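You operate a simulated robot arm through the tools that you are given. There is no shell and no other tool. Be economical: measure what you need, move in short steps, check, and stop when the job is done.

Carry out the task below with a simulated robot arm. There is one attempt and no reset: what you move stays moved.

## Task
Press the wave onto the green shirt at the chart's foil settings.
Fine: the press stands too hot; set heat and time before the tray goes in; the shirt must not scorch; press once, leave it in the shut tray to cool and switch the press off.

The check looks at the end state, three seconds after you hand in, the way a careful person would. Anything else that was tipped, shoved, dropped, spilled or broken makes it a failure. Flat cloth is picked up by pressing the open fingertips on it (5 to 10 N) and closing them slowly along it; thin cloth reads only 2 to 8 mm in the jaws.

## Robot
A 6-joint arm with a two-finger parallel gripper, fixed in place. Base frame: the origin is at the foot of the arm, x ahead of it, y to its left, z up. Lengths are in mm, angles in rad, forces in N, time in s.
With the tool pointing down near the work surface it reaches from about 100 to 740 mm from the base axis. Its first joint turns from -2.897 to 2.897 rad. Payload 3.91 kg.
The TCP is the grasp point between the finger pads, 30 mm short of the fingertips. In the tool frame z runs along the fingers and y along their closing line. Largest opening 110 mm; finger width 20, thickness 10; the body of the gripper, 48 by 112 mm, starts 55 mm behind the TCP.
Orientation is that of the tool frame in the base frame, as [roll, pitch, yaw] about the fixed x, y, z axes, in that order (R = Rz(yaw) Ry(pitch) Rx(roll)). With the fingers straight down and closing along the base's y, the tool's x points along the base's -x, its y along +y and its z along -z.

## Interface
- The arm moves only by the tool step_arm. Its argument "steps" is a list of rows, each a list of 6 numbers: the shift along the tool's x, y, z in m, then the turn, a rotation vector about the tool's x, y, z in rad. In form: [[tx, ty, tz, wx, wy, wz], ...]. A call has 1 to 8 rows; each row shifts and turns the commanded pose from where the row before left it, along the tool's axes as they then stand. "fingers" is the finger opening in m, from 0 to 0.11, set as the call begins (left out, the last holds). Each row takes 0.2 s and may step no farther than 50 mm and 0.15 rad from the row before; otherwise, or with a gripper value out of range, the whole call is refused. Where a pose cannot be reached the arm comes as near as it can. A force on the tool above 40 N (or 10 N above the force at the start of the call, whichever is more), or a blocked arm, ends the call early, and 0.2 s more pass. The fingers move at their own pace (about 45 mm/s each) and stop on an object; they squeeze with about 28 N. The grip force told is the motor's: it shows also when the fingers shut on nothing. Time passes only in rows, and 0.2 s behind the last, so rows that do not move let the fingers close. It gives the time, the measured TCP pose, the force on the tool (base axes), the opening and the grip force at its end, in the units of the frame above (readings bear some noise).
- Cameras (640 x 400 px; columns grow to the right, rows downward): "scene" is fixed at [397.9, -496.8, 1885.8]; the picture's right is [-0.05, 1.00, 0.00], its down [0.91, 0.05, -0.42] and it looks along [-0.42, -0.02, -0.91] (base axes); focal length 373 px, centre (320, 200). "wrist" rides on the gripper at [71, 22, -107] in the tool frame; the picture's right is [-0.29, 0.96, 0.00], its down [-0.76, -0.23, -0.61] and it looks along [-0.58, -0.18, 0.79] (tool axes); focal length 243 px, centre (320, 200). There is no depth. A picture from a camera that has moved, and an enlarged one, comes with that camera's place and axes in the base frame and with its lens.
- capture(camera): a new picture of that camera. The clock stands still meanwhile.
- move_column(by): slides the trunk up (or, below 0, down) by that many mm; the arm rides with it, the base frame stays. It gives what a move gives, with no picture.
- enlarge(camera, box): a new picture of the part [left, top, right, bottom] of that camera's present view, enlarged. The clock stands still meanwhile.
- close_job(): hands the job in; it is judged then, once.

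Work in short steps. Places have to be worked out from the pictures, the camera data and where the tool is seen: move nearer, look again, correct. Check each grasp and each placing, and mend what went wrong. You have 120 turns and 84 pictures in all, those below and enlarged ones among them. Open the gripper and draw the arm clear of the work before you hand the job in, unless the task says otherwise; then end with one line.

The tools are called as name(argument=value, ...) on one line, values as JSON. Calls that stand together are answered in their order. step_arm: Moves the arm, as the interface text tells. Its arguments: {"type":"object","properties":{"steps":{"type":"array"},"fingers":{"type":"number"}},"required":["steps"]} The other tools are called the same way: move_column (by) slides the trunk up or down; capture (camera) takes a picture; enlarge (camera, box) takes an enlarged picture of a part of a camera's view; close_job () hands the job in.

At the start:

```text
t: 0.0
eef_pos: [68.3, -318.6, 1365.3]
orientation: [-3.142, -0.001, -3.141]
force: [0.2, 0.3, -0.1]
grip_width: 110.0
grasp_force: 0.0
trunk travel left (down, up): [-538.0, 52.0]
```

scene: 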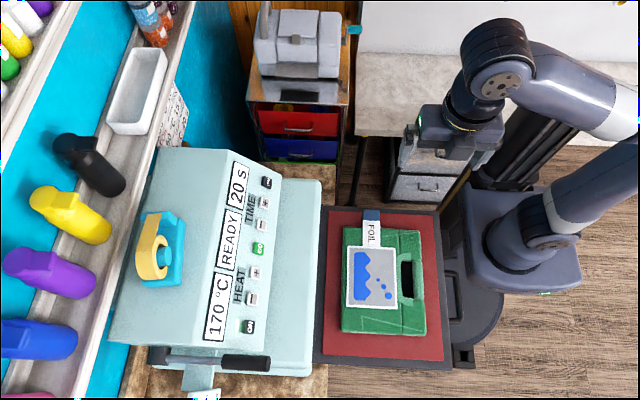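
wrist: 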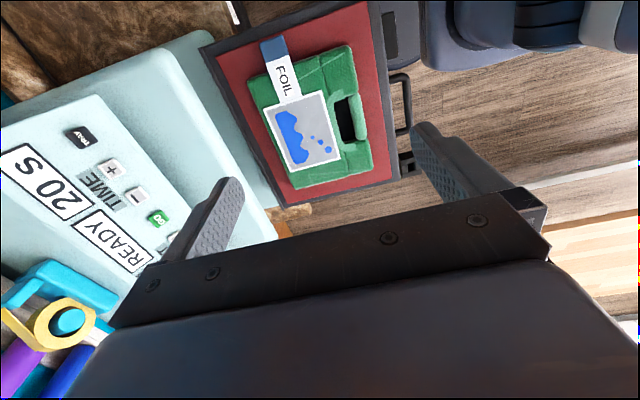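

I need the chart and button labels, so I'll enlarge the press panel and the sheet on the wall.

enlarge(camera="scene", box=[200, 150, 300, 350])

enlarge(camera="scene", box=[150, 70, 200, 155])

enlarge(camera="scene", box=[310, 190, 480, 370])

```text
2.00 times, centred on (250, 250) of scene
camera zoom: at [397.9, -496.8, 1885.8], right [-0.05, 1.0, 0.0], down [0.91, 0.05, -0.42], along [-0.42, -0.02, -0.91], focal length 746 px, centre (460, 100)
```

zoom: 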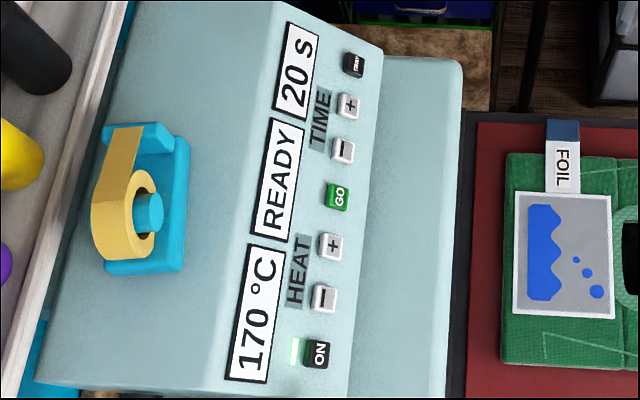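

```text
4.71 times, centred on (175, 112) of scene
camera zoom: at [397.9, -496.8, 1885.8], right [-0.05, 1.0, 0.0], down [0.91, 0.05, -0.42], along [-0.42, -0.02, -0.91], focal length 1755 px, centre (1002, 612)
```

zoom: 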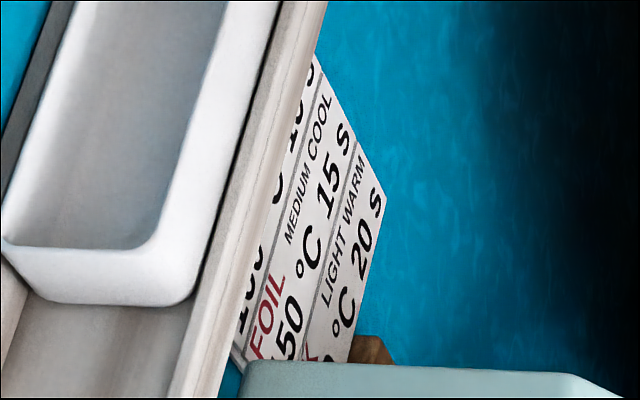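

```text
2.22 times, centred on (395, 280) of scene
camera zoom: at [397.9, -496.8, 1885.8], right [-0.05, 1.0, 0.0], down [0.91, 0.05, -0.42], along [-0.42, -0.02, -0.91], focal length 829 px, centre (153, 22)
```

zoom: 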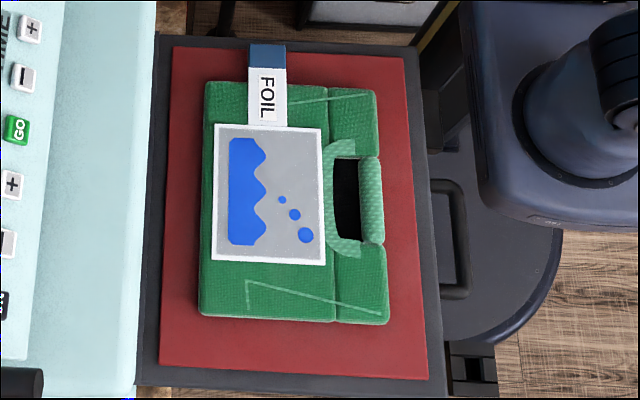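

The chart's foil row reads ?50 °C, 15 s, medium, cool. I'll look closer at the TRAY button, the lever at the press's end and the transfer.

enlarge(camera="scene", box=[120, 320, 280, 400])

enlarge(camera="scene", box=[240, 165, 290, 200])

enlarge(camera="scene", box=[335, 205, 405, 255])

```text
4.00 times, centred on (200, 360) of scene
camera zoom: at [397.9, -496.8, 1885.8], right [-0.05, 1.0, 0.0], down [0.91, 0.05, -0.42], along [-0.42, -0.02, -0.91], focal length 1491 px, centre (800, -440)
```

zoom: 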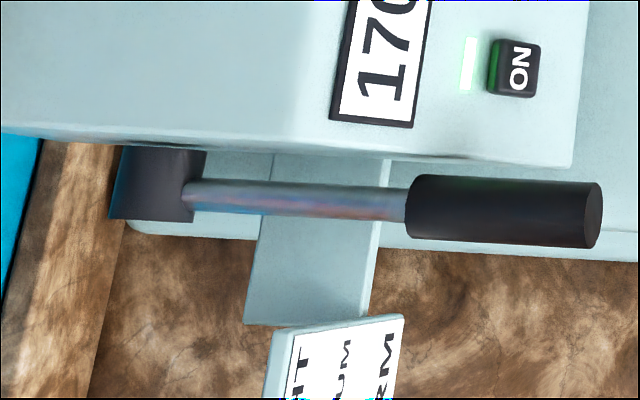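

```text
11.43 times, centred on (265, 182) of scene
camera zoom: at [397.9, -496.8, 1885.8], right [-0.05, 1.0, 0.0], down [0.91, 0.05, -0.42], along [-0.42, -0.02, -0.91], focal length 4261 px, centre (949, 400)
```

zoom: 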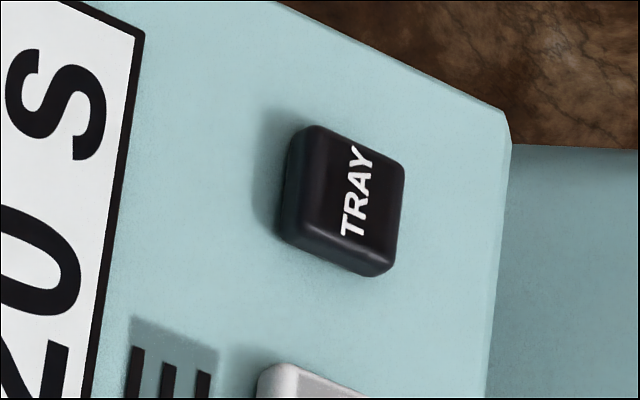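

```text
8.00 times, centred on (370, 230) of scene
camera zoom: at [397.9, -496.8, 1885.8], right [-0.05, 1.0, 0.0], down [0.91, 0.05, -0.42], along [-0.42, -0.02, -0.91], focal length 2983 px, centre (-80, -40)
```

zoom: 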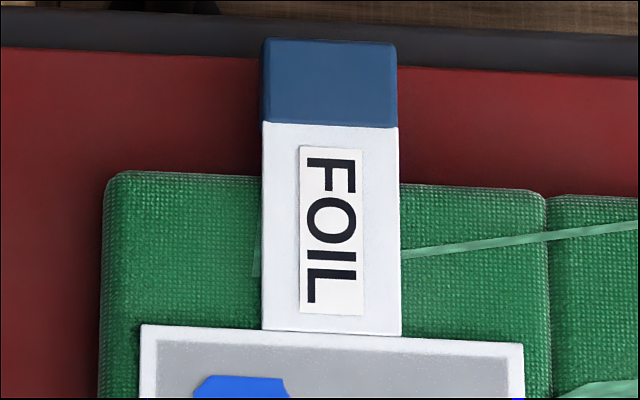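

There is a pressure lever with a LIGHT/MEDIUM/FIRM scale at the press's +x end. I'll bring the wrist camera round to face that lever from the +y side, staying high.

step_arm(steps=[[-0.0415, 0, 0.02, 0, 0, 0.15], [-0.041, 0.0062, 0.02, 0, 0, 0.15], [-0.0396, 0.0123, 0.02, 0, 0, 0.15], [-0.0374, 0.0181, 0.02, 0, 0, 0.15], [-0.0343, 0.0234, 0.02, 0, 0, 0.15], [-0.0304, 0.0283, 0.02, 0, 0, 0.15], [-0.0258, 0.0325, 0.02, 0, 0, 0.15], [-0.0207, 0.036, 0.02, 0, 0, 0.15]])

capture(camera="wrist")

```text
t: 1.8
eef_pos: [401.5, -318.1, 1204.9]
orientation: [3.141, 0.0, 1.938]
force: [0.1, 0.2, 0.5]
grip_width: 110.3
grasp_force: 0.0
trunk travel left (down, up): [-538.0, 52.0]
```

```text
75 pictures are left
camera wrist: at [395.6, -243.6, 1312.6], right [1.0, 0.07, 0.0], down [0.06, -0.79, 0.61], along [0.04, -0.61, -0.79], focal length 243 px, centre (320, 200)
```

wrist: 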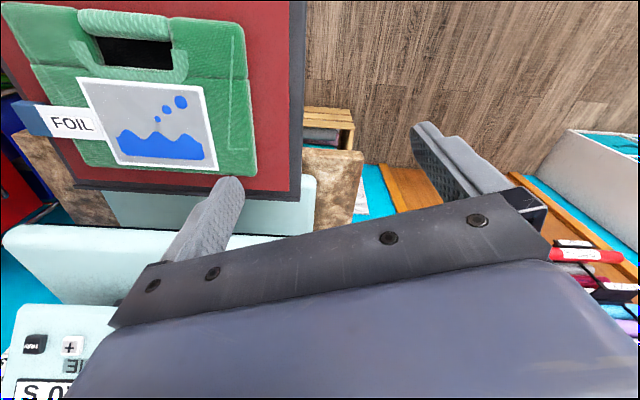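

The gripper body hides the far side in this orientation. I'll turn the tool about its axis the other way, so that it can later tilt with the camera above it.

step_arm(steps=[[0, 0, 0, 0, 0, -0.15], [0, 0, 0, 0, 0, -0.15], [0, 0, 0, 0, 0, -0.15], [0, 0, 0, 0, 0, -0.15], [0, 0, 0, 0, 0, -0.15], [0, 0, 0, 0, 0, -0.15], [0, 0, 0, 0, 0, -0.15], [0, 0, 0, 0, 0, -0.15]], fingers=0)

step_arm(steps=[[0, 0, 0, 0, 0, -0.15], [0, 0, 0, 0, 0, -0.15], [0, 0, 0, 0, 0, -0.15], [0, 0, 0, 0, 0, -0.15], [0, 0, 0, 0, 0, -0.15], [0, 0, 0, 0, 0, -0.15], [0, 0, 0, 0, 0, -0.15], [0, 0, 0, 0, 0, -0.15]])

step_arm(steps=[[0, 0, 0, 0, 0, -0.15], [0, 0, 0, 0, 0, -0.15], [0, 0, 0, 0, 0, -0.073], [0, 0, 0, 0, 0.15, 0], [0, 0, 0, 0, 0.15, 0], [0, 0, 0, 0, 0.15, 0], [0, 0, 0, 0, 0.15, 0], [0, 0, 0, 0, 0.15, 0]])

capture(camera="wrist")

```text
t: 3.6
eef_pos: [401.0, -318.4, 1205.6]
orientation: [-3.141, 0.0, -3.139]
force: [0.0, 0.3, -0.3]
grip_width: 0.0
grasp_force: 28.1
trunk travel left (down, up): [-538.0, 52.0]
```

```text
t: 5.4
eef_pos: [400.1, -318.8, 1205.1]
orientation: [3.141, 0.001, -1.94]
force: [-0.8, -0.8, 0.1]
grip_width: 0.1
grasp_force: 27.5
trunk travel left (down, up): [-538.0, 52.0]
```

```text
t: 7.2
eef_pos: [401.1, -319.0, 1206.2]
orientation: [-3.141, -0.753, -1.572]
force: [-1.1, -0.4, -0.1]
grip_width: 0.0
grasp_force: 28.2
trunk travel left (down, up): [-538.0, 52.0]
```

```text
74 pictures are left
camera wrist: at [378.7, -296.6, 1332.4], right [-0.96, 0.21, -0.2], down [0.23, 0.97, -0.08], along [0.18, -0.12, -0.98], focal length 243 px, centre (320, 200)
```

wrist: 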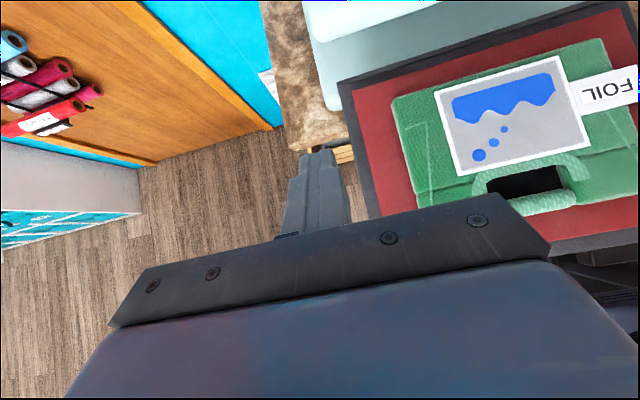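

It works. I'll tilt the rest of the way to near horizontal to look at the lever side-on.

step_arm(steps=[[0, 0, 0, 0, 0.15, 0], [0, 0, 0, 0, 0.15, 0], [0, 0, 0, 0, 0.15, 0], [0, 0, 0, 0, 0.15, 0], [0, 0, 0, 0, 0.1, 0]])

capture(camera="wrist")

capture(camera="scene")

```text
t: 8.4
eef_pos: [400.6, -316.8, 1205.3]
orientation: [-3.134, -1.453, -1.577]
force: [-0.5, 0.2, 0.3]
grip_width: 0.0
grasp_force: 27.6
trunk travel left (down, up): [-538.0, 52.0]
```

```text
73 pictures are left
camera wrist: at [378.7, -219.2, 1289.0], right [-0.96, 0.03, -0.29], down [0.23, 0.69, -0.68], along [0.18, -0.72, -0.67], focal length 243 px, centre (320, 200)
```

wrist: 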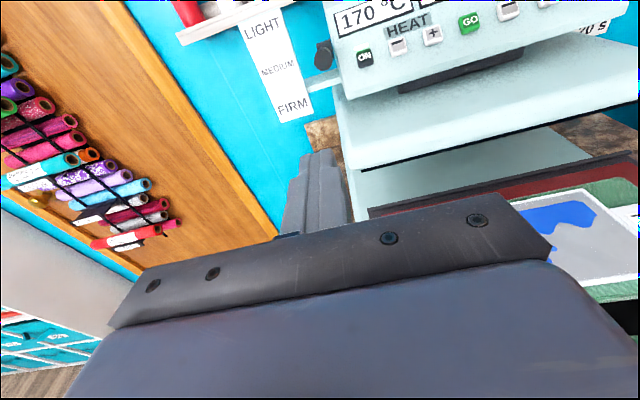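

```text
72 pictures are left
```

scene: 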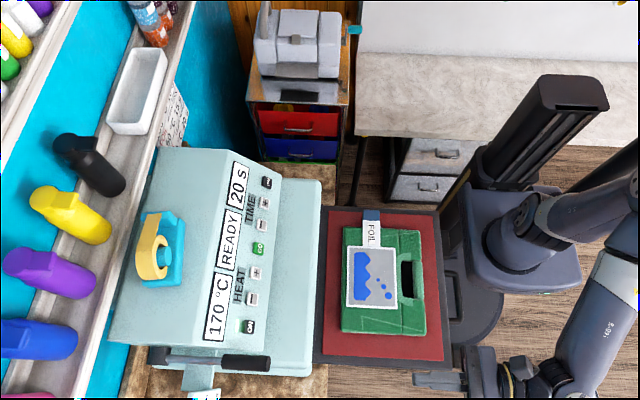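

The pressure scale is visible; I'll enlarge the lever and scale region.

enlarge(camera="wrist", box=[220, 0, 380, 130])

enlarge(camera="wrist", box=[330, 0, 640, 200])

```text
3.08 times, centred on (300, 65) of wrist
camera zoom: at [378.7, -219.2, 1289.0], right [-0.96, 0.03, -0.29], down [0.23, 0.69, -0.68], along [0.18, -0.72, -0.67], focal length 746 px, centre (382, 615)
```

zoom: 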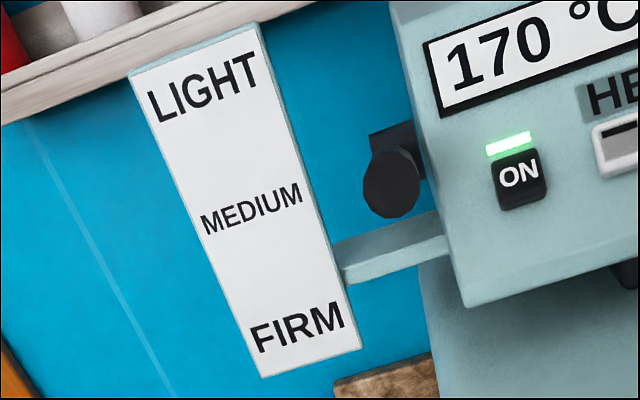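

```text
2.00 times, centred on (485, 100) of wrist
camera zoom: at [378.7, -219.2, 1289.0], right [-0.96, 0.03, -0.29], down [0.23, 0.69, -0.68], along [0.18, -0.72, -0.67], focal length 485 px, centre (-10, 400)
```

zoom: 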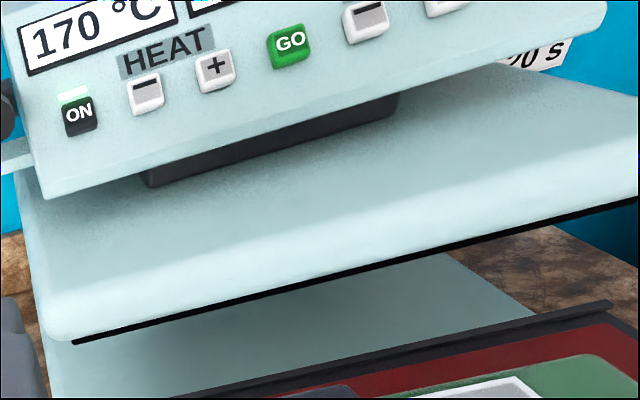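

From two views: the buttons lie along y≈-630, z≈1169 on a 45° panel, 50 mm apart (ON x≈330, HEAT− 280, HEAT+ 230, GO 180, TIME− 129, TIME+ 79, TRAY 30). The lever seems to be near MEDIUM. I'll tilt the tool to 45° and move off HEAT−.

step_arm(steps=[[0, 0, 0, 0, -0.1333, 0], [0, 0, 0, 0, -0.1333, 0], [0, 0, 0, 0, -0.1333, 0], [0, 0, 0, 0, -0.1333, 0], [0, 0, 0, 0, -0.1333, 0]])

step_arm(steps=[[0.0281, 0.0171, 0.021, 0, 0, 0], [0.0281, 0.0171, 0.021, 0, 0, 0], [0.0281, 0.0171, 0.021, 0, 0, 0], [0.0281, 0.0171, 0.021, 0, 0, 0], [0.0281, 0.0171, 0.021, 0, 0, 0], [0.0281, 0.0171, 0.021, 0, 0, 0], [0.0281, 0.0171, 0.021, 0, 0, 0]])

capture(camera="scene")

capture(camera="wrist")

```text
t: 9.6
eef_pos: [400.2, -317.3, 1205.9]
orientation: [-3.14, -0.78, -1.569]
force: [-1.3, -0.4, 0.7]
grip_width: 0.1
grasp_force: 27.9
trunk travel left (down, up): [-538.0, 52.0]
```

```text
t: 11.2
eef_pos: [280.7, -561.6, 1239.6]
orientation: [-3.14, -0.781, -1.568]
force: [-0.7, 0.5, 0.4]
grip_width: 0.2
grasp_force: 28.2
trunk travel left (down, up): [-538.0, 52.0]
```

```text
69 pictures are left
```

scene: 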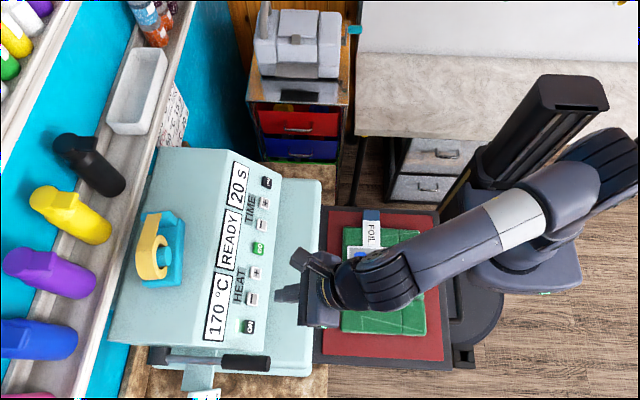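

```text
68 pictures are left
camera wrist: at [258.9, -536.0, 1366.0], right [-0.96, 0.2, -0.2], down [0.23, 0.97, -0.1], along [0.18, -0.15, -0.97], focal length 243 px, centre (320, 200)
```

wrist: 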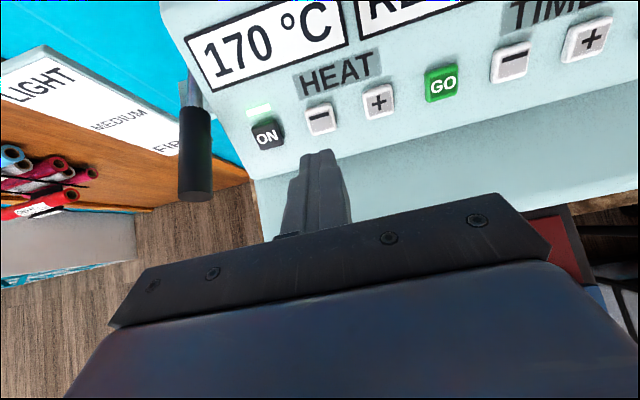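

The view confirms HEAT− lies straight ahead of the fingertips, about 68 mm along the tool. I'll approach to about 8 mm short.

step_arm(steps=[[0, 0, 0.03, 0, 0, 0], [0, 0, 0.028, 0, 0, 0], [0, 0, 0.004, 0, 0, 0]])

capture(camera="wrist")

```text
t: 12.0
eef_pos: [279.9, -603.9, 1196.5]
orientation: [-3.141, -0.783, -1.571]
force: [0.3, -0.3, 0.1]
grip_width: 0.4
grasp_force: 28.1
trunk travel left (down, up): [-538.0, 52.0]
```

```text
67 pictures are left
camera wrist: at [259.2, -579.3, 1322.2], right [-0.96, 0.21, -0.2], down [0.23, 0.97, -0.1], along [0.18, -0.15, -0.97], focal length 243 px, centre (320, 200)
```

wrist: 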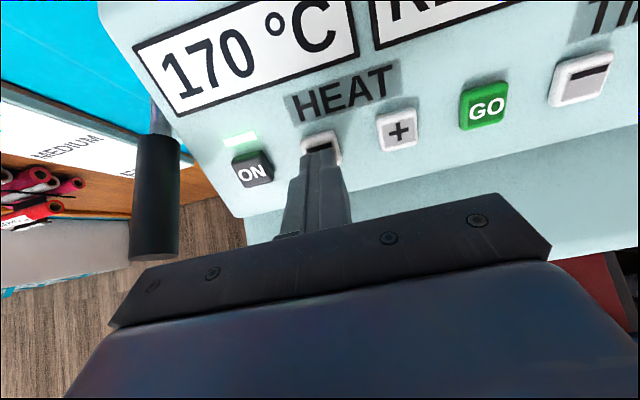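

Aligned, tip a few mm from the button. I'll push in small steps until it presses, then back off.

step_arm(steps=[[0, 0, 0.003, 0, 0, 0], [0, 0, 0.003, 0, 0, 0], [0, 0, 0.003, 0, 0, 0]])

enlarge(camera="scene", box=[190, 160, 300, 350])

```text
t: 12.8
eef_pos: [280.5, -610.3, 1190.1]
orientation: [3.14, -0.783, -1.571]
force: [0.2, 1.3, 2.0]
grip_width: 0.0
grasp_force: 28.5
trunk travel left (down, up): [-538.0, 52.0]
```

```text
2.11 times, centred on (245, 255) of scene
camera zoom: at [397.9, -496.8, 1885.8], right [-0.05, 1.0, 0.0], down [0.91, 0.05, -0.42], along [-0.42, -0.02, -0.91], focal length 785 px, centre (478, 84)
```

zoom: 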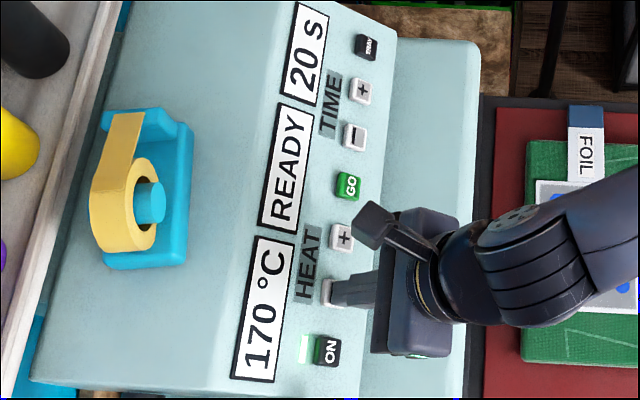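

Touching at about 2 N, not yet registered. I'll go a little further.

step_arm(steps=[[0, 0, 0.002, 0, 0, 0], [0, 0, 0.002, 0, 0, 0]])

enlarge(camera="scene", box=[190, 160, 300, 350])

```text
t: 13.4
eef_pos: [280.3, -613.9, 1187.4]
orientation: [3.141, -0.784, -1.57]
force: [-1.8, 2.2, 2.1]
grip_width: 0.2
grasp_force: 28.6
trunk travel left (down, up): [-538.0, 52.0]
```

```text
2.11 times, centred on (245, 255) of scene
camera zoom: at [397.9, -496.8, 1885.8], right [-0.05, 1.0, 0.0], down [0.91, 0.05, -0.42], along [-0.42, -0.02, -0.91], focal length 785 px, centre (478, 84)
```

zoom: 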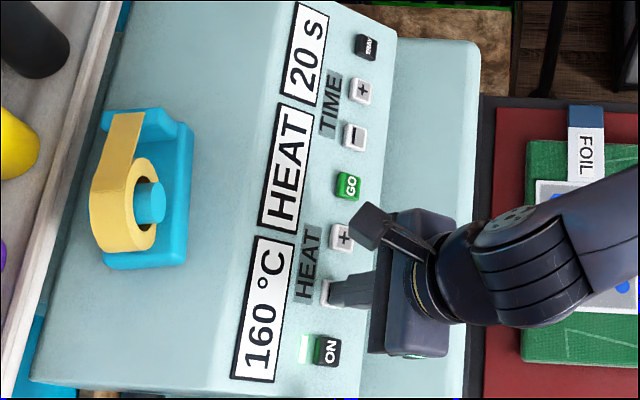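

Now 160 °C, so each press is 10 °C. I'll release by 8 mm and press again to the same depth, then back off.

step_arm(steps=[[0, 0, -0.01, 0, 0, 0], [0, 0, 0, 0, 0, 0], [0, 0, 0.006, 0, 0, 0], [0, 0, 0.004, 0, 0, 0], [0, 0, 0, 0, 0, 0], [0, 0, -0.01, 0, 0, 0], [0, 0, 0, 0, 0, 0]])

enlarge(camera="scene", box=[190, 160, 300, 350])

```text
t: 15.0
eef_pos: [281.8, -607.4, 1194.2]
orientation: [3.141, -0.782, -1.571]
force: [-0.1, -0.9, 0.6]
grip_width: 0.1
grasp_force: 28.0
trunk travel left (down, up): [-538.0, 52.0]
```

```text
2.11 times, centred on (245, 255) of scene
camera zoom: at [397.9, -496.8, 1885.8], right [-0.05, 1.0, 0.0], down [0.91, 0.05, -0.42], along [-0.42, -0.02, -0.91], focal length 785 px, centre (478, 84)
```

zoom: 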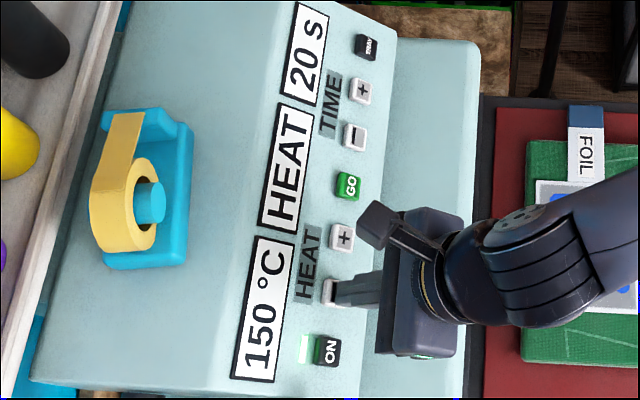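

150 °C is set. Next I'll back off, slide to TIME− (x≈129) and stop just short of it.

step_arm(steps=[[0, 0, -0.03, 0, 0, 0], [0, 0.038, 0, 0, 0, 0], [0, 0.038, 0, 0, 0, 0], [0, 0.038, 0, 0, 0, 0], [0, 0.038, 0, 0, 0, 0], [0, 0, 0, 0, 0, 0], [0, 0, 0.026, 0, 0, 0], [0, 0, 0, 0, 0, 0]])

capture(camera="wrist")

```text
t: 16.8
eef_pos: [128.4, -604.0, 1197.0]
orientation: [-3.141, -0.781, -1.572]
force: [-0.1, 0.5, -0.1]
grip_width: 0.0
grasp_force: 27.5
trunk travel left (down, up): [-538.0, 52.0]
```

```text
63 pictures are left
camera wrist: at [106.3, -578.4, 1322.7], right [-0.96, 0.21, -0.2], down [0.23, 0.97, -0.1], along [0.18, -0.15, -0.97], focal length 243 px, centre (320, 200)
```

wrist: 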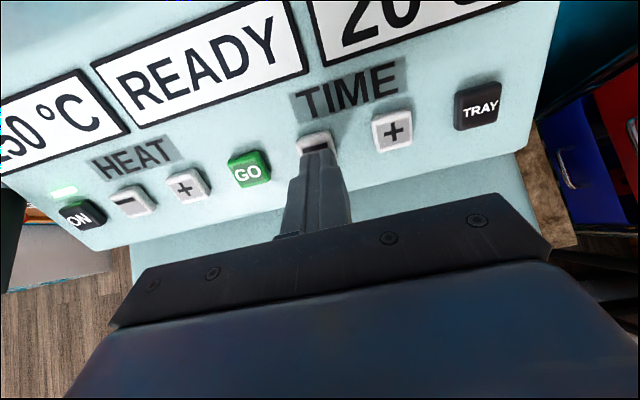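

READY already shows at 150, and the tip is on TIME−. Press once.

step_arm(steps=[[0, 0, 0.008, 0, 0, 0], [0, 0, 0.003, 0, 0, 0], [0, 0, 0.003, 0, 0, 0], [0, 0, 0, 0, 0, 0], [0, 0, -0.01, 0, 0, 0], [0, 0, 0, 0, 0, 0]])

enlarge(camera="scene", box=[190, 160, 300, 350])

```text
t: 18.2
eef_pos: [127.8, -608.0, 1195.4]
orientation: [3.141, -0.782, -1.571]
force: [0.7, -0.4, -0.7]
grip_width: 0.0
grasp_force: 27.8
trunk travel left (down, up): [-538.0, 52.0]
```

```text
2.11 times, centred on (245, 255) of scene
camera zoom: at [397.9, -496.8, 1885.8], right [-0.05, 1.0, 0.0], down [0.91, 0.05, -0.42], along [-0.42, -0.02, -0.91], focal length 785 px, centre (478, 84)
```

zoom: 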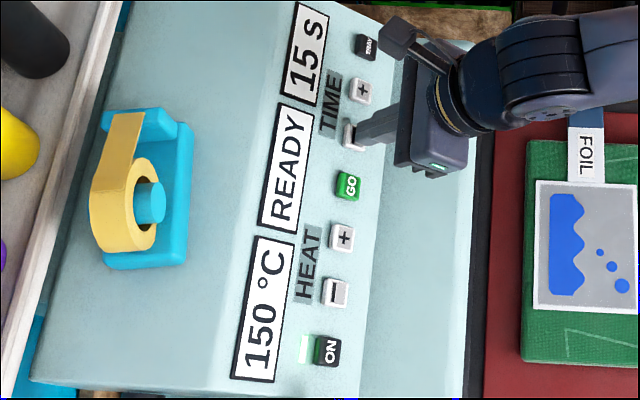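

150 °C / 15 s / READY. Before the tray goes in I want to verify the lever really sits at MEDIUM, with a level view of it. I'll back away and travel to the +x side.

step_arm(steps=[[0, 0, -0.05, 0, 0, 0], [0, 0, -0.05, 0, 0, 0]])

step_arm(steps=[[-0.025, -0.0378, -0.0116, 0, 0, 0], [-0.025, -0.0378, -0.0116, 0, 0, 0], [-0.025, -0.0378, -0.0116, 0, 0, 0], [-0.025, -0.0378, -0.0116, 0, 0, 0], [-0.025, -0.0378, -0.0116, 0, 0, 0], [-0.025, -0.0378, -0.0116, 0, 0, 0], [-0.025, -0.0378, -0.0116, 0, 0, 0], [-0.025, -0.0378, -0.0116, 0, 0, 0]])

step_arm(steps=[[0, 0, 0, 0, 0.15, 0], [0, 0, 0, 0, 0.15, 0], [0, 0, 0, 0, 0.15, 0], [0, 0, 0, 0, 0.15, 0], [0, 0, 0, 0, 0.15, 0], [-0.03, 0, 0, 0, 0, 0], [-0.03, 0, 0, 0, 0, 0], [0, 0, 0, 0, 0, 0]])

capture(camera="wrist")

```text
t: 18.8
eef_pos: [128.2, -535.6, 1265.8]
orientation: [3.141, -0.781, -1.571]
force: [0.2, 0.5, -0.1]
grip_width: 0.2
grasp_force: 28.5
trunk travel left (down, up): [-538.0, 52.0]
```

```text
t: 20.6
eef_pos: [432.2, -328.5, 1190.1]
orientation: [-3.141, -0.784, -1.572]
force: [0.5, 0.5, 0.7]
grip_width: 0.0
grasp_force: 27.3
trunk travel left (down, up): [-538.0, 52.0]
```

```text
t: 22.4
eef_pos: [430.0, -326.1, 1130.4]
orientation: [3.134, -1.533, -1.562]
force: [0.1, -0.3, -1.3]
grip_width: 0.0
grasp_force: 27.9
trunk travel left (down, up): [-538.0, 52.0]
```

```text
61 pictures are left
camera wrist: at [408.5, -222.0, 1204.3], right [-0.96, 0.01, -0.29], down [0.23, 0.64, -0.74], along [0.18, -0.77, -0.61], focal length 243 px, centre (320, 200)
```

wrist: 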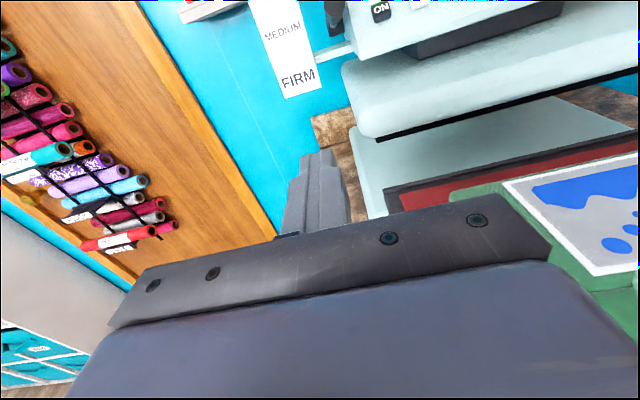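

I need a bit more upward tilt to bring lever and scale in frame.

step_arm(steps=[[0, 0, 0, 0, 0.15, 0], [0, 0, 0, 0, 0.15, 0], [0, 0, 0, 0, 0, 0]])

enlarge(camera="wrist", box=[210, 0, 410, 160])

```text
t: 23.2
eef_pos: [431.5, -327.7, 1129.1]
orientation: [-0.001, -1.309, 1.572]
force: [0.3, 0.1, -0.7]
grip_width: 0.1
grasp_force: 28.2
trunk travel left (down, up): [-538.0, 52.0]
```

```text
2.50 times, centred on (310, 80) of wrist
camera zoom: at [408.8, -204.4, 1169.9], right [-0.96, -0.08, -0.28], down [0.23, 0.39, -0.89], along [0.18, -0.92, -0.36], focal length 606 px, centre (345, 500)
```

zoom: 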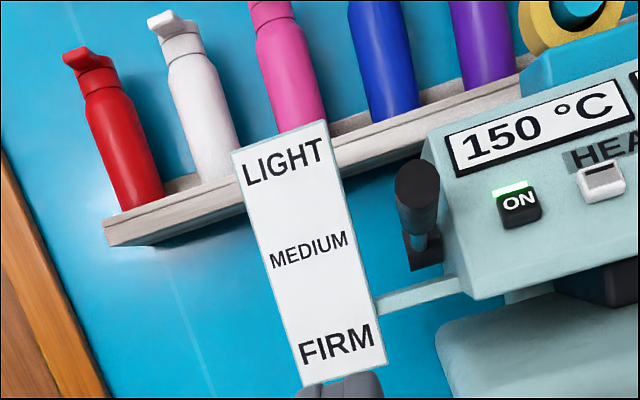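

Geometry puts the lever against the MEDIUM mark (lever ≈1172–1195 mm; MEDIUM 1180, LIGHT 1240, FIRM 1110), so I'll leave it. Now I go to the TRAY button.

step_arm(steps=[[0, 0, 0, 0, -0.15, 0], [0, 0, 0, 0, -0.15, 0], [0, 0, 0, 0, -0.15, 0], [0, 0, 0, 0, -0.15, 0], [0, 0, 0, 0, -0.15, 0], [0, 0, 0, 0, -0.15, 0], [0, 0, 0, 0, -0.15, 0], [0, 0, 0, 0, 0, 0]])

step_arm(steps=[[0.02015, 0.0333, 0.00554, 0, 0, 0], [0.02015, 0.0333, 0.00554, 0, 0, 0], [0.02015, 0.0333, 0.00554, 0, 0, 0], [0.02015, 0.0333, 0.00554, 0, 0, 0], [0.02015, 0.0333, 0.00554, 0, 0, 0], [0.02015, 0.0333, 0.00554, 0, 0, 0]])

step_arm(steps=[[0.02015, 0.0333, 0.00554, 0, 0, 0], [0.02015, 0.0333, 0.00554, 0, 0, 0], [0.02015, 0.0333, 0.00554, 0, 0, 0], [0.02015, 0.0333, 0.00554, 0, 0, 0], [0.02015, 0.0333, 0.00554, 0, 0, 0], [0.02015, 0.0333, 0.00554, 0, 0, 0], [0, 0, 0, 0, 0, 0]])

capture(camera="wrist")

capture(camera="scene")

```text
t: 25.0
eef_pos: [431.6, -325.6, 1130.7]
orientation: [-3.141, -0.782, -1.569]
force: [0.8, 0.3, 0.6]
grip_width: 0.0
grasp_force: 28.4
trunk travel left (down, up): [-538.0, 52.0]
```

```text
t: 26.4
eef_pos: [231.6, -436.6, 1191.7]
orientation: [-3.141, -0.782, -1.57]
force: [0.4, 0.2, 0.0]
grip_width: 0.0
grasp_force: 28.1
trunk travel left (down, up): [-538.0, 52.0]
```

```text
t: 28.0
eef_pos: [80.4, -543.1, 1247.3]
orientation: [3.132, -0.786, -1.585]
force: [0.0, 0.3, 0.7]
grip_width: 0.0
grasp_force: 27.5
out of reach, approached as far as the arm can: row 5, 6
trunk travel left (down, up): [-538.0, 52.0]
```

```text
59 pictures are left
camera wrist: at [60.0, -516.4, 1373.3], right [-0.95, 0.23, -0.2], down [0.25, 0.96, -0.11], along [0.17, -0.15, -0.97], focal length 243 px, centre (320, 200)
```

wrist: 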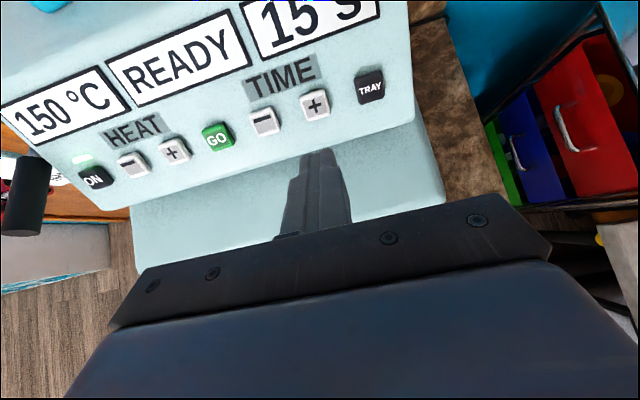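

```text
58 pictures are left
```

scene: 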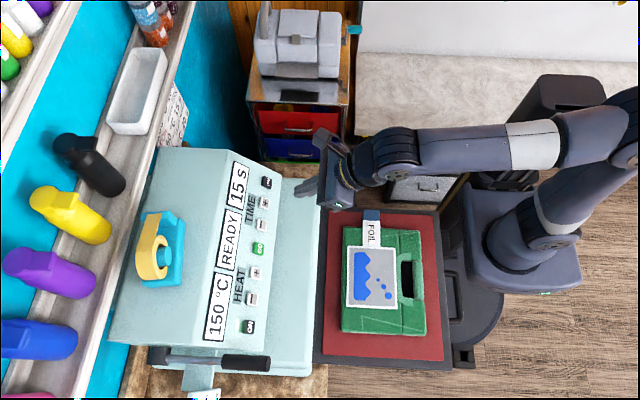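

A joint limit stops the arm near x=80. The roll about the tool axis is free for pressing, so I'll roll it 0.6 rad the way the arm was yielding and see whether it reaches further.

step_arm(steps=[[0, 0, 0, 0, 0, 0.15], [0, 0, 0, 0, 0, 0.15], [0, 0, 0, 0, 0, 0.15], [0, 0, 0, 0, 0, 0.15], [0, 0, 0, 0, 0, 0]])

```text
t: 29.2
eef_pos: [79.7, -542.2, 1247.7]
orientation: [-2.628, -0.622, -2.34]
force: [-0.1, -0.1, 0.3]
grip_width: 0.0
grasp_force: 28.4
trunk travel left (down, up): [-538.0, 52.0]
```

Now I'll try the 50 mm slide toward −x with this roll.

step_arm(steps=[[0.0141, 0.0206, 0, 0, 0, 0], [0.0141, 0.0206, 0, 0, 0, 0], [0, 0, 0, 0, 0, 0]])

capture(camera="wrist")

```text
t: 30.0
eef_pos: [30.0, -541.4, 1247.1]
orientation: [-2.629, -0.622, -2.336]
force: [0.1, 0.0, -0.3]
grip_width: 0.0
grasp_force: 28.4
trunk travel left (down, up): [-538.0, 52.0]
```

```text
57 pictures are left
camera wrist: at [-28.4, -499.2, 1356.0], right [-0.63, 0.55, -0.55], down [0.62, 0.78, 0.08], along [0.47, -0.29, -0.83], focal length 243 px, centre (320, 200)
```

wrist: 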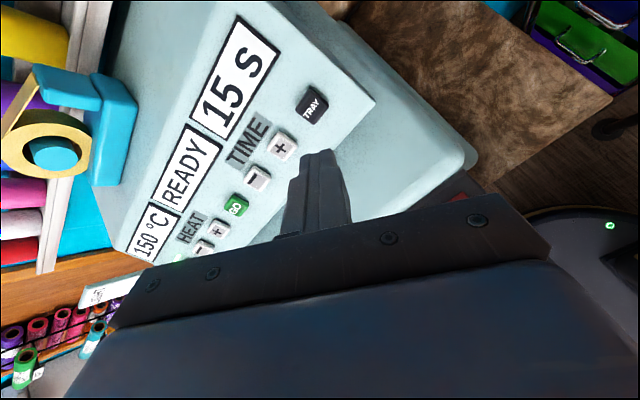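

It reaches now, with the tool still square to the panel. I'll approach TRAY, correcting 7 mm up the slope.

step_arm(steps=[[0.0061, -0.0042, 0.03, 0, 0, 0], [0, 0, 0.035, 0, 0, 0], [0, 0, 0.015, 0, 0, 0], [0, 0, 0, 0, 0, 0]])

capture(camera="wrist")

enlarge(camera="scene", box=[200, 140, 360, 240])

```text
t: 31.0
eef_pos: [29.0, -605.1, 1196.3]
orientation: [-2.631, -0.621, -2.336]
force: [-0.4, 0.0, -0.7]
grip_width: 0.0
grasp_force: 28.1
trunk travel left (down, up): [-538.0, 52.0]
```

```text
56 pictures are left
camera wrist: at [-28.0, -561.5, 1304.8], right [-0.63, 0.55, -0.55], down [0.62, 0.78, 0.08], along [0.47, -0.29, -0.83], focal length 243 px, centre (320, 200)
```

wrist: 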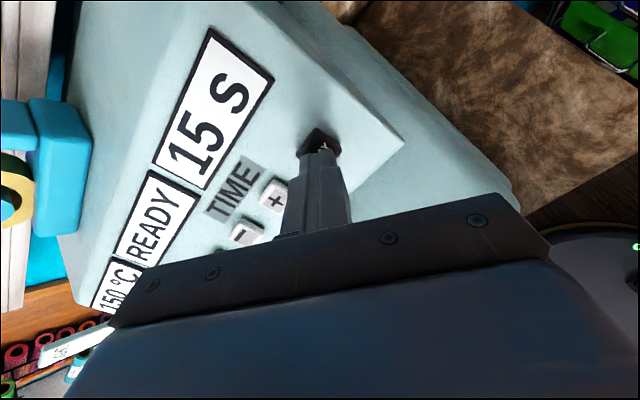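

```text
4.00 times, centred on (280, 190) of scene
camera zoom: at [397.9, -496.8, 1885.8], right [-0.05, 1.0, 0.0], down [0.91, 0.05, -0.42], along [-0.42, -0.02, -0.91], focal length 1491 px, centre (480, 240)
```

zoom: 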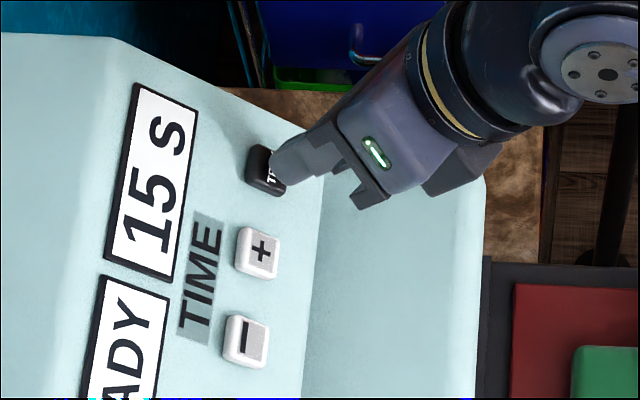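

On target. I'll press TRAY once and back off.

step_arm(steps=[[0, 0, 0.007, 0, 0, 0], [0, 0, 0.003, 0, 0, 0], [0, 0, 0.003, 0, 0, 0], [0, 0, 0, 0, 0, 0], [0, 0, -0.012, 0, 0, 0], [0, 0, -0.03, 0, 0, 0]])

capture(camera="scene")

```text
t: 32.4
eef_pos: [29.7, -582.5, 1216.6]
orientation: [-2.631, -0.622, -2.337]
force: [0.6, -0.1, -1.1]
grip_width: 0.0
grasp_force: 27.9
trunk travel left (down, up): [-538.0, 52.0]
```

```text
54 pictures are left
```

scene: 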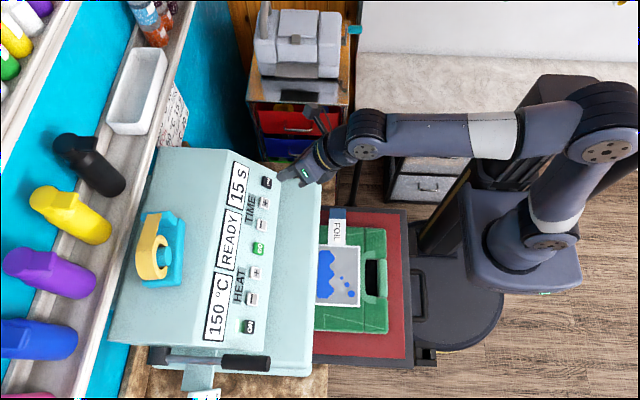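

The tray is sliding in. I'll slide across to GO (x≈179), staying clear of the panel, while it shuts.

step_arm(steps=[[-0.0211, -0.0308, 0, 0, 0, 0], [-0.0211, -0.0308, 0, 0, 0, 0], [-0.0211, -0.0308, 0, 0, 0, 0], [-0.0211, -0.0308, 0, 0, 0, 0], [0, 0, 0, 0, 0, 0], [0, 0, 0, 0, 0, 0], [0, 0, 0, 0, 0, 0], [0, 0, 0.03, 0, 0, 0]])

capture(camera="wrist")

capture(camera="scene")

```text
t: 34.2
eef_pos: [179.8, -604.3, 1196.0]
orientation: [-2.629, -0.621, -2.338]
force: [-1.0, 0.0, -0.5]
grip_width: 0.1
grasp_force: 28.6
trunk travel left (down, up): [-538.0, 52.0]
```

```text
53 pictures are left
camera wrist: at [121.2, -561.7, 1304.5], right [-0.63, 0.55, -0.55], down [0.62, 0.78, 0.08], along [0.47, -0.29, -0.83], focal length 243 px, centre (320, 200)
```

wrist: 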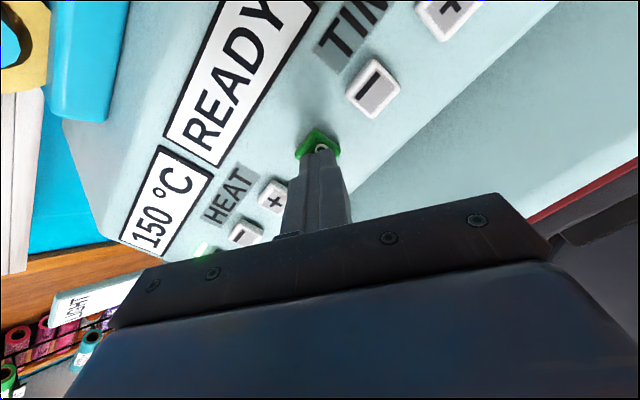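

```text
52 pictures are left
```

scene: 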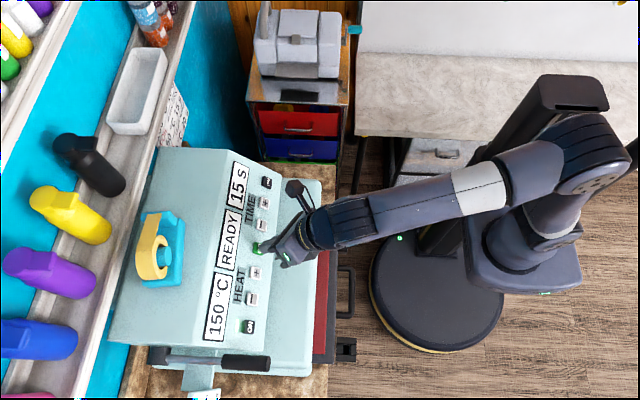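

The tray is nearly in. I'll wait a second and check that it has stopped.

step_arm(steps=[[0, 0, 0, 0, 0, 0], [0, 0, 0, 0, 0, 0], [0, 0, 0, 0, 0, 0], [0, 0, 0, 0, 0, 0], [0, 0, 0, 0, 0, 0], [0, 0, 0, 0, 0, 0]])

capture(camera="scene")

```text
t: 35.6
eef_pos: [179.1, -603.9, 1196.5]
orientation: [-2.63, -0.62, -2.336]
force: [-0.2, 0.0, -0.3]
grip_width: 0.0
grasp_force: 27.3
trunk travel left (down, up): [-538.0, 52.0]
```

```text
51 pictures are left
```

scene: 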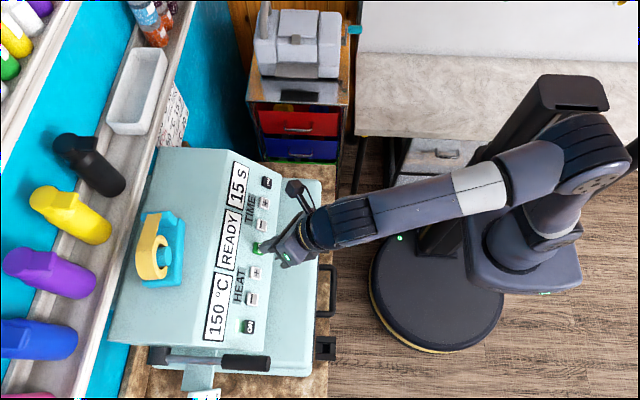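

The tray looks shut and the display is READY at 150 °C / 15 s. I'll wait briefly more and press GO once.

step_arm(steps=[[0, 0, 0, 0, 0, 0], [0, 0, 0, 0, 0, 0], [0, 0, 0.007, 0, 0, 0], [0, 0, 0.003, 0, 0, 0], [0, 0, 0.003, 0, 0, 0], [0, 0, 0, 0, 0, 0], [0, 0, -0.013, 0, 0, 0], [0, 0, -0.03, 0, 0, 0]])

capture(camera="scene")

```text
t: 37.4
eef_pos: [180.7, -582.2, 1216.7]
orientation: [-2.631, -0.622, -2.337]
force: [1.1, -0.6, 0.3]
grip_width: 0.0
grasp_force: 27.8
trunk travel left (down, up): [-538.0, 52.0]
```

```text
50 pictures are left
```

scene: 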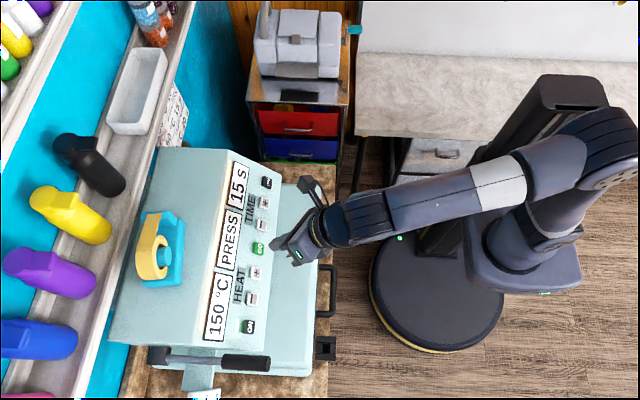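

Pressing. While it runs I'll roll the tool another 0.97 rad so its narrow side faces the lever, well clear of the panel.

step_arm(steps=[[0, 0, -0.03, 0, 0, 0], [0, 0, 0, 0, 0, 0.1386], [0, 0, 0, 0, 0, 0.1386], [0, 0, 0, 0, 0, 0.1386], [0, 0, 0, 0, 0, 0.1386], [0, 0, 0, 0, 0, 0.1386], [0, 0, 0, 0, 0, 0.1386], [0, 0, 0, 0, 0, 0.1386]])

step_arm(steps=[[-0.0373, 0, 0, 0, 0, 0], [-0.0373, 0, 0, 0, 0, 0], [-0.0373, 0, 0, 0, 0, 0], [-0.0373, 0, 0, 0, 0, 0], [0, 0, 0, 0, 0, 0], [0, 0, 0, 0, 0, 0], [0, 0, 0, 0, 0, 0], [0, 0, 0, 0, 0, 0]])

capture(camera="wrist")

capture(camera="scene")

```text
t: 39.2
eef_pos: [180.4, -562.0, 1238.5]
orientation: [-2.359, 0.0, -3.141]
force: [0.0, -0.4, -0.5]
grip_width: 0.0
grasp_force: 27.9
trunk travel left (down, up): [-538.0, 52.0]
```

```text
t: 41.0
eef_pos: [328.4, -562.4, 1238.0]
orientation: [-2.36, 0.001, -3.141]
force: [-0.2, -0.1, -0.4]
grip_width: 0.0
grasp_force: 28.1
trunk travel left (down, up): [-538.0, 52.0]
```

```text
49 pictures are left
camera wrist: at [258.2, -471.6, 1299.3], right [0.29, 0.68, -0.68], down [0.76, 0.27, 0.59], along [0.58, -0.68, -0.44], focal length 243 px, centre (320, 200)
```

wrist: 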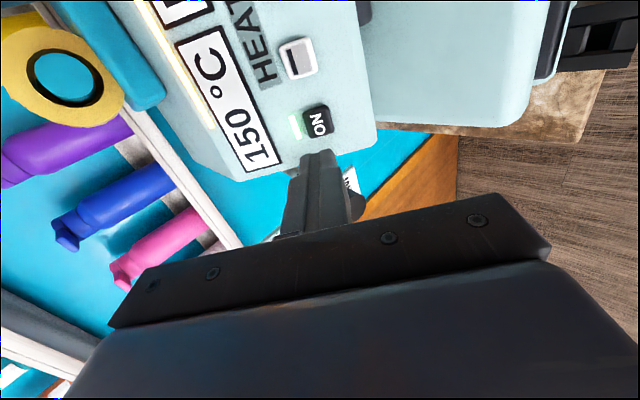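

```text
48 pictures are left
```

scene: 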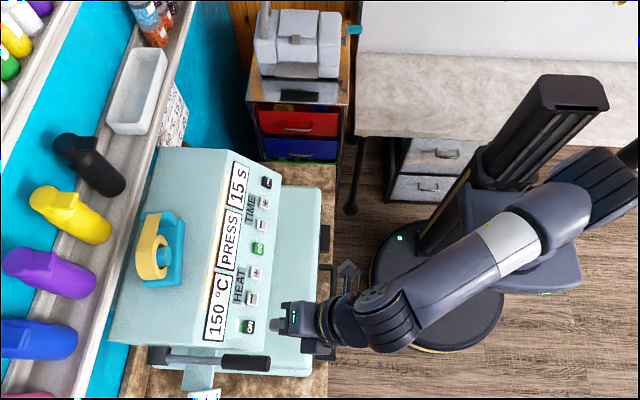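

PRESS is running. I'll wait out the 15 s here.

step_arm(steps=[[0, 0, 0, 0, 0, 0], [0, 0, 0, 0, 0, 0], [0, 0, 0, 0, 0, 0], [0, 0, 0, 0, 0, 0], [0, 0, 0, 0, 0, 0], [0, 0, 0, 0, 0, 0], [0, 0, 0, 0, 0, 0], [0, 0, 0, 0, 0, 0]])

step_arm(steps=[[0, 0, 0, 0, 0, 0], [0, 0, 0, 0, 0, 0], [0, 0, 0, 0, 0, 0], [0, 0, 0, 0, 0, 0], [0, 0, 0, 0, 0, 0], [0, 0, 0, 0, 0, 0], [0, 0, 0, 0, 0, 0], [0, 0, 0, 0, 0, 0]])

step_arm(steps=[[0, 0, 0, 0, 0, 0], [0, 0, 0, 0, 0, 0], [0, 0, 0, 0, 0, 0], [0, 0, 0, 0, 0, 0], [0, 0, 0, 0, 0, 0], [0, 0, 0, 0, 0, 0], [0, 0, 0, 0, 0, 0], [0, 0, 0, 0, 0, 0]])

step_arm(steps=[[0, 0, 0, 0, 0, 0], [0, 0, 0, 0, 0, 0], [0, 0, 0, 0, 0, 0], [0, 0, 0, 0, 0, 0], [0, 0, 0, 0, 0, 0], [0, 0, 0, 0, 0, 0], [0, 0, 0, 0, 0, 0], [0, 0, 0, 0, 0, 0]])

step_arm(steps=[[0, 0, 0, 0, 0, 0], [0, 0, 0, 0, 0, 0], [0, 0, 0, 0, 0, 0], [0, 0, 0, 0, 0, 0], [0, 0, 0, 0, 0, 0], [0, 0, 0, 0, 0, 0], [0, 0, 0, 0, 0, 0], [0, 0, 0, 0, 0, 0]])

step_arm(steps=[[0, 0, 0.03, 0, 0, 0], [0, 0, 0.028, 0, 0, 0], [0, 0, 0.004, 0, 0, 0], [0, 0, 0, 0, 0, 0], [0, 0, 0, 0, 0, 0], [0, 0, 0, 0, 0, 0], [0, 0, 0, 0, 0, 0], [0, 0, 0, 0, 0, 0]])

capture(camera="scene")

capture(camera="wrist")

```text
t: 42.8
eef_pos: [329.9, -563.2, 1239.5]
orientation: [-2.359, 0.0, -3.141]
force: [-0.6, -1.0, -0.6]
grip_width: 0.1
grasp_force: 28.2
trunk travel left (down, up): [-538.0, 52.0]
```

```text
t: 44.6
eef_pos: [330.1, -562.7, 1238.3]
orientation: [-2.358, 0.0, -3.14]
force: [-0.5, 0.2, -0.3]
grip_width: 0.0
grasp_force: 28.0
trunk travel left (down, up): [-538.0, 52.0]
```

```text
t: 46.4
eef_pos: [330.8, -562.5, 1238.0]
orientation: [-2.359, 0.0, -3.14]
force: [0.2, -0.4, -0.5]
grip_width: 0.1
grasp_force: 28.1
trunk travel left (down, up): [-538.0, 52.0]
```

```text
t: 48.2
eef_pos: [328.7, -561.9, 1236.9]
orientation: [-2.361, 0.0, -3.14]
force: [0.1, -0.4, 1.2]
grip_width: 0.0
grasp_force: 28.4
trunk travel left (down, up): [-538.0, 52.0]
```

```text
t: 50.0
eef_pos: [331.1, -562.6, 1238.1]
orientation: [-2.359, -0.001, -3.14]
force: [-0.9, 0.5, 0.3]
grip_width: 0.0
grasp_force: 28.2
trunk travel left (down, up): [-538.0, 52.0]
```

```text
t: 51.8
eef_pos: [329.4, -605.6, 1193.5]
orientation: [-2.359, 0.0, -3.141]
force: [-0.4, 0.5, 0.7]
grip_width: 0.0
grasp_force: 28.1
trunk travel left (down, up): [-538.0, 52.0]
```

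```text
47 pictures are left
```

scene: 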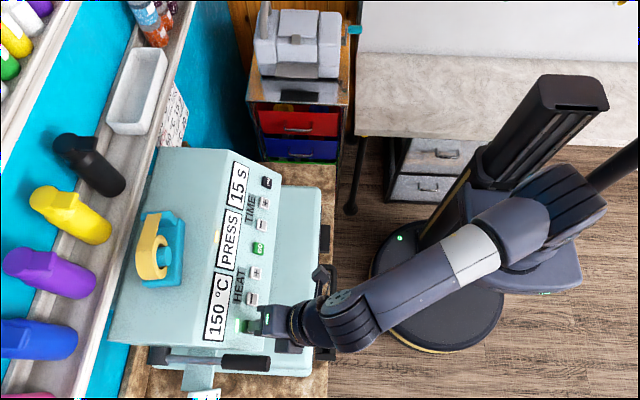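

```text
46 pictures are left
camera wrist: at [257.9, -515.0, 1254.4], right [0.29, 0.68, -0.68], down [0.76, 0.27, 0.59], along [0.58, -0.68, -0.44], focal length 243 px, centre (320, 200)
```

wrist: 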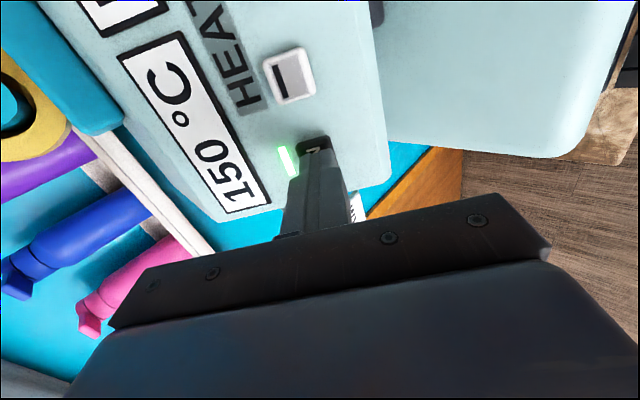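

Aligned on ON and still pressing; the end is near. A little more waiting.

step_arm(steps=[[0, 0, 0, 0, 0, 0], [0, 0, 0, 0, 0, 0], [0, 0, 0, 0, 0, 0], [0, 0, 0, 0, 0, 0]])

enlarge(camera="scene", box=[190, 160, 350, 380])

```text
t: 52.8
eef_pos: [330.2, -605.4, 1193.9]
orientation: [-2.36, 0.0, -3.139]
force: [-0.2, 1.1, -0.2]
grip_width: 0.0
grasp_force: 27.6
trunk travel left (down, up): [-538.0, 52.0]
```

```text
1.82 times, centred on (270, 270) of scene
camera zoom: at [397.9, -496.8, 1885.8], right [-0.05, 1.0, 0.0], down [0.91, 0.05, -0.42], along [-0.42, -0.02, -0.91], focal length 678 px, centre (411, 73)
```

zoom: 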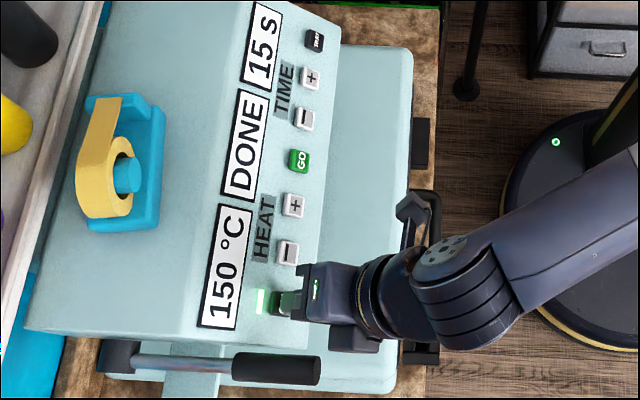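

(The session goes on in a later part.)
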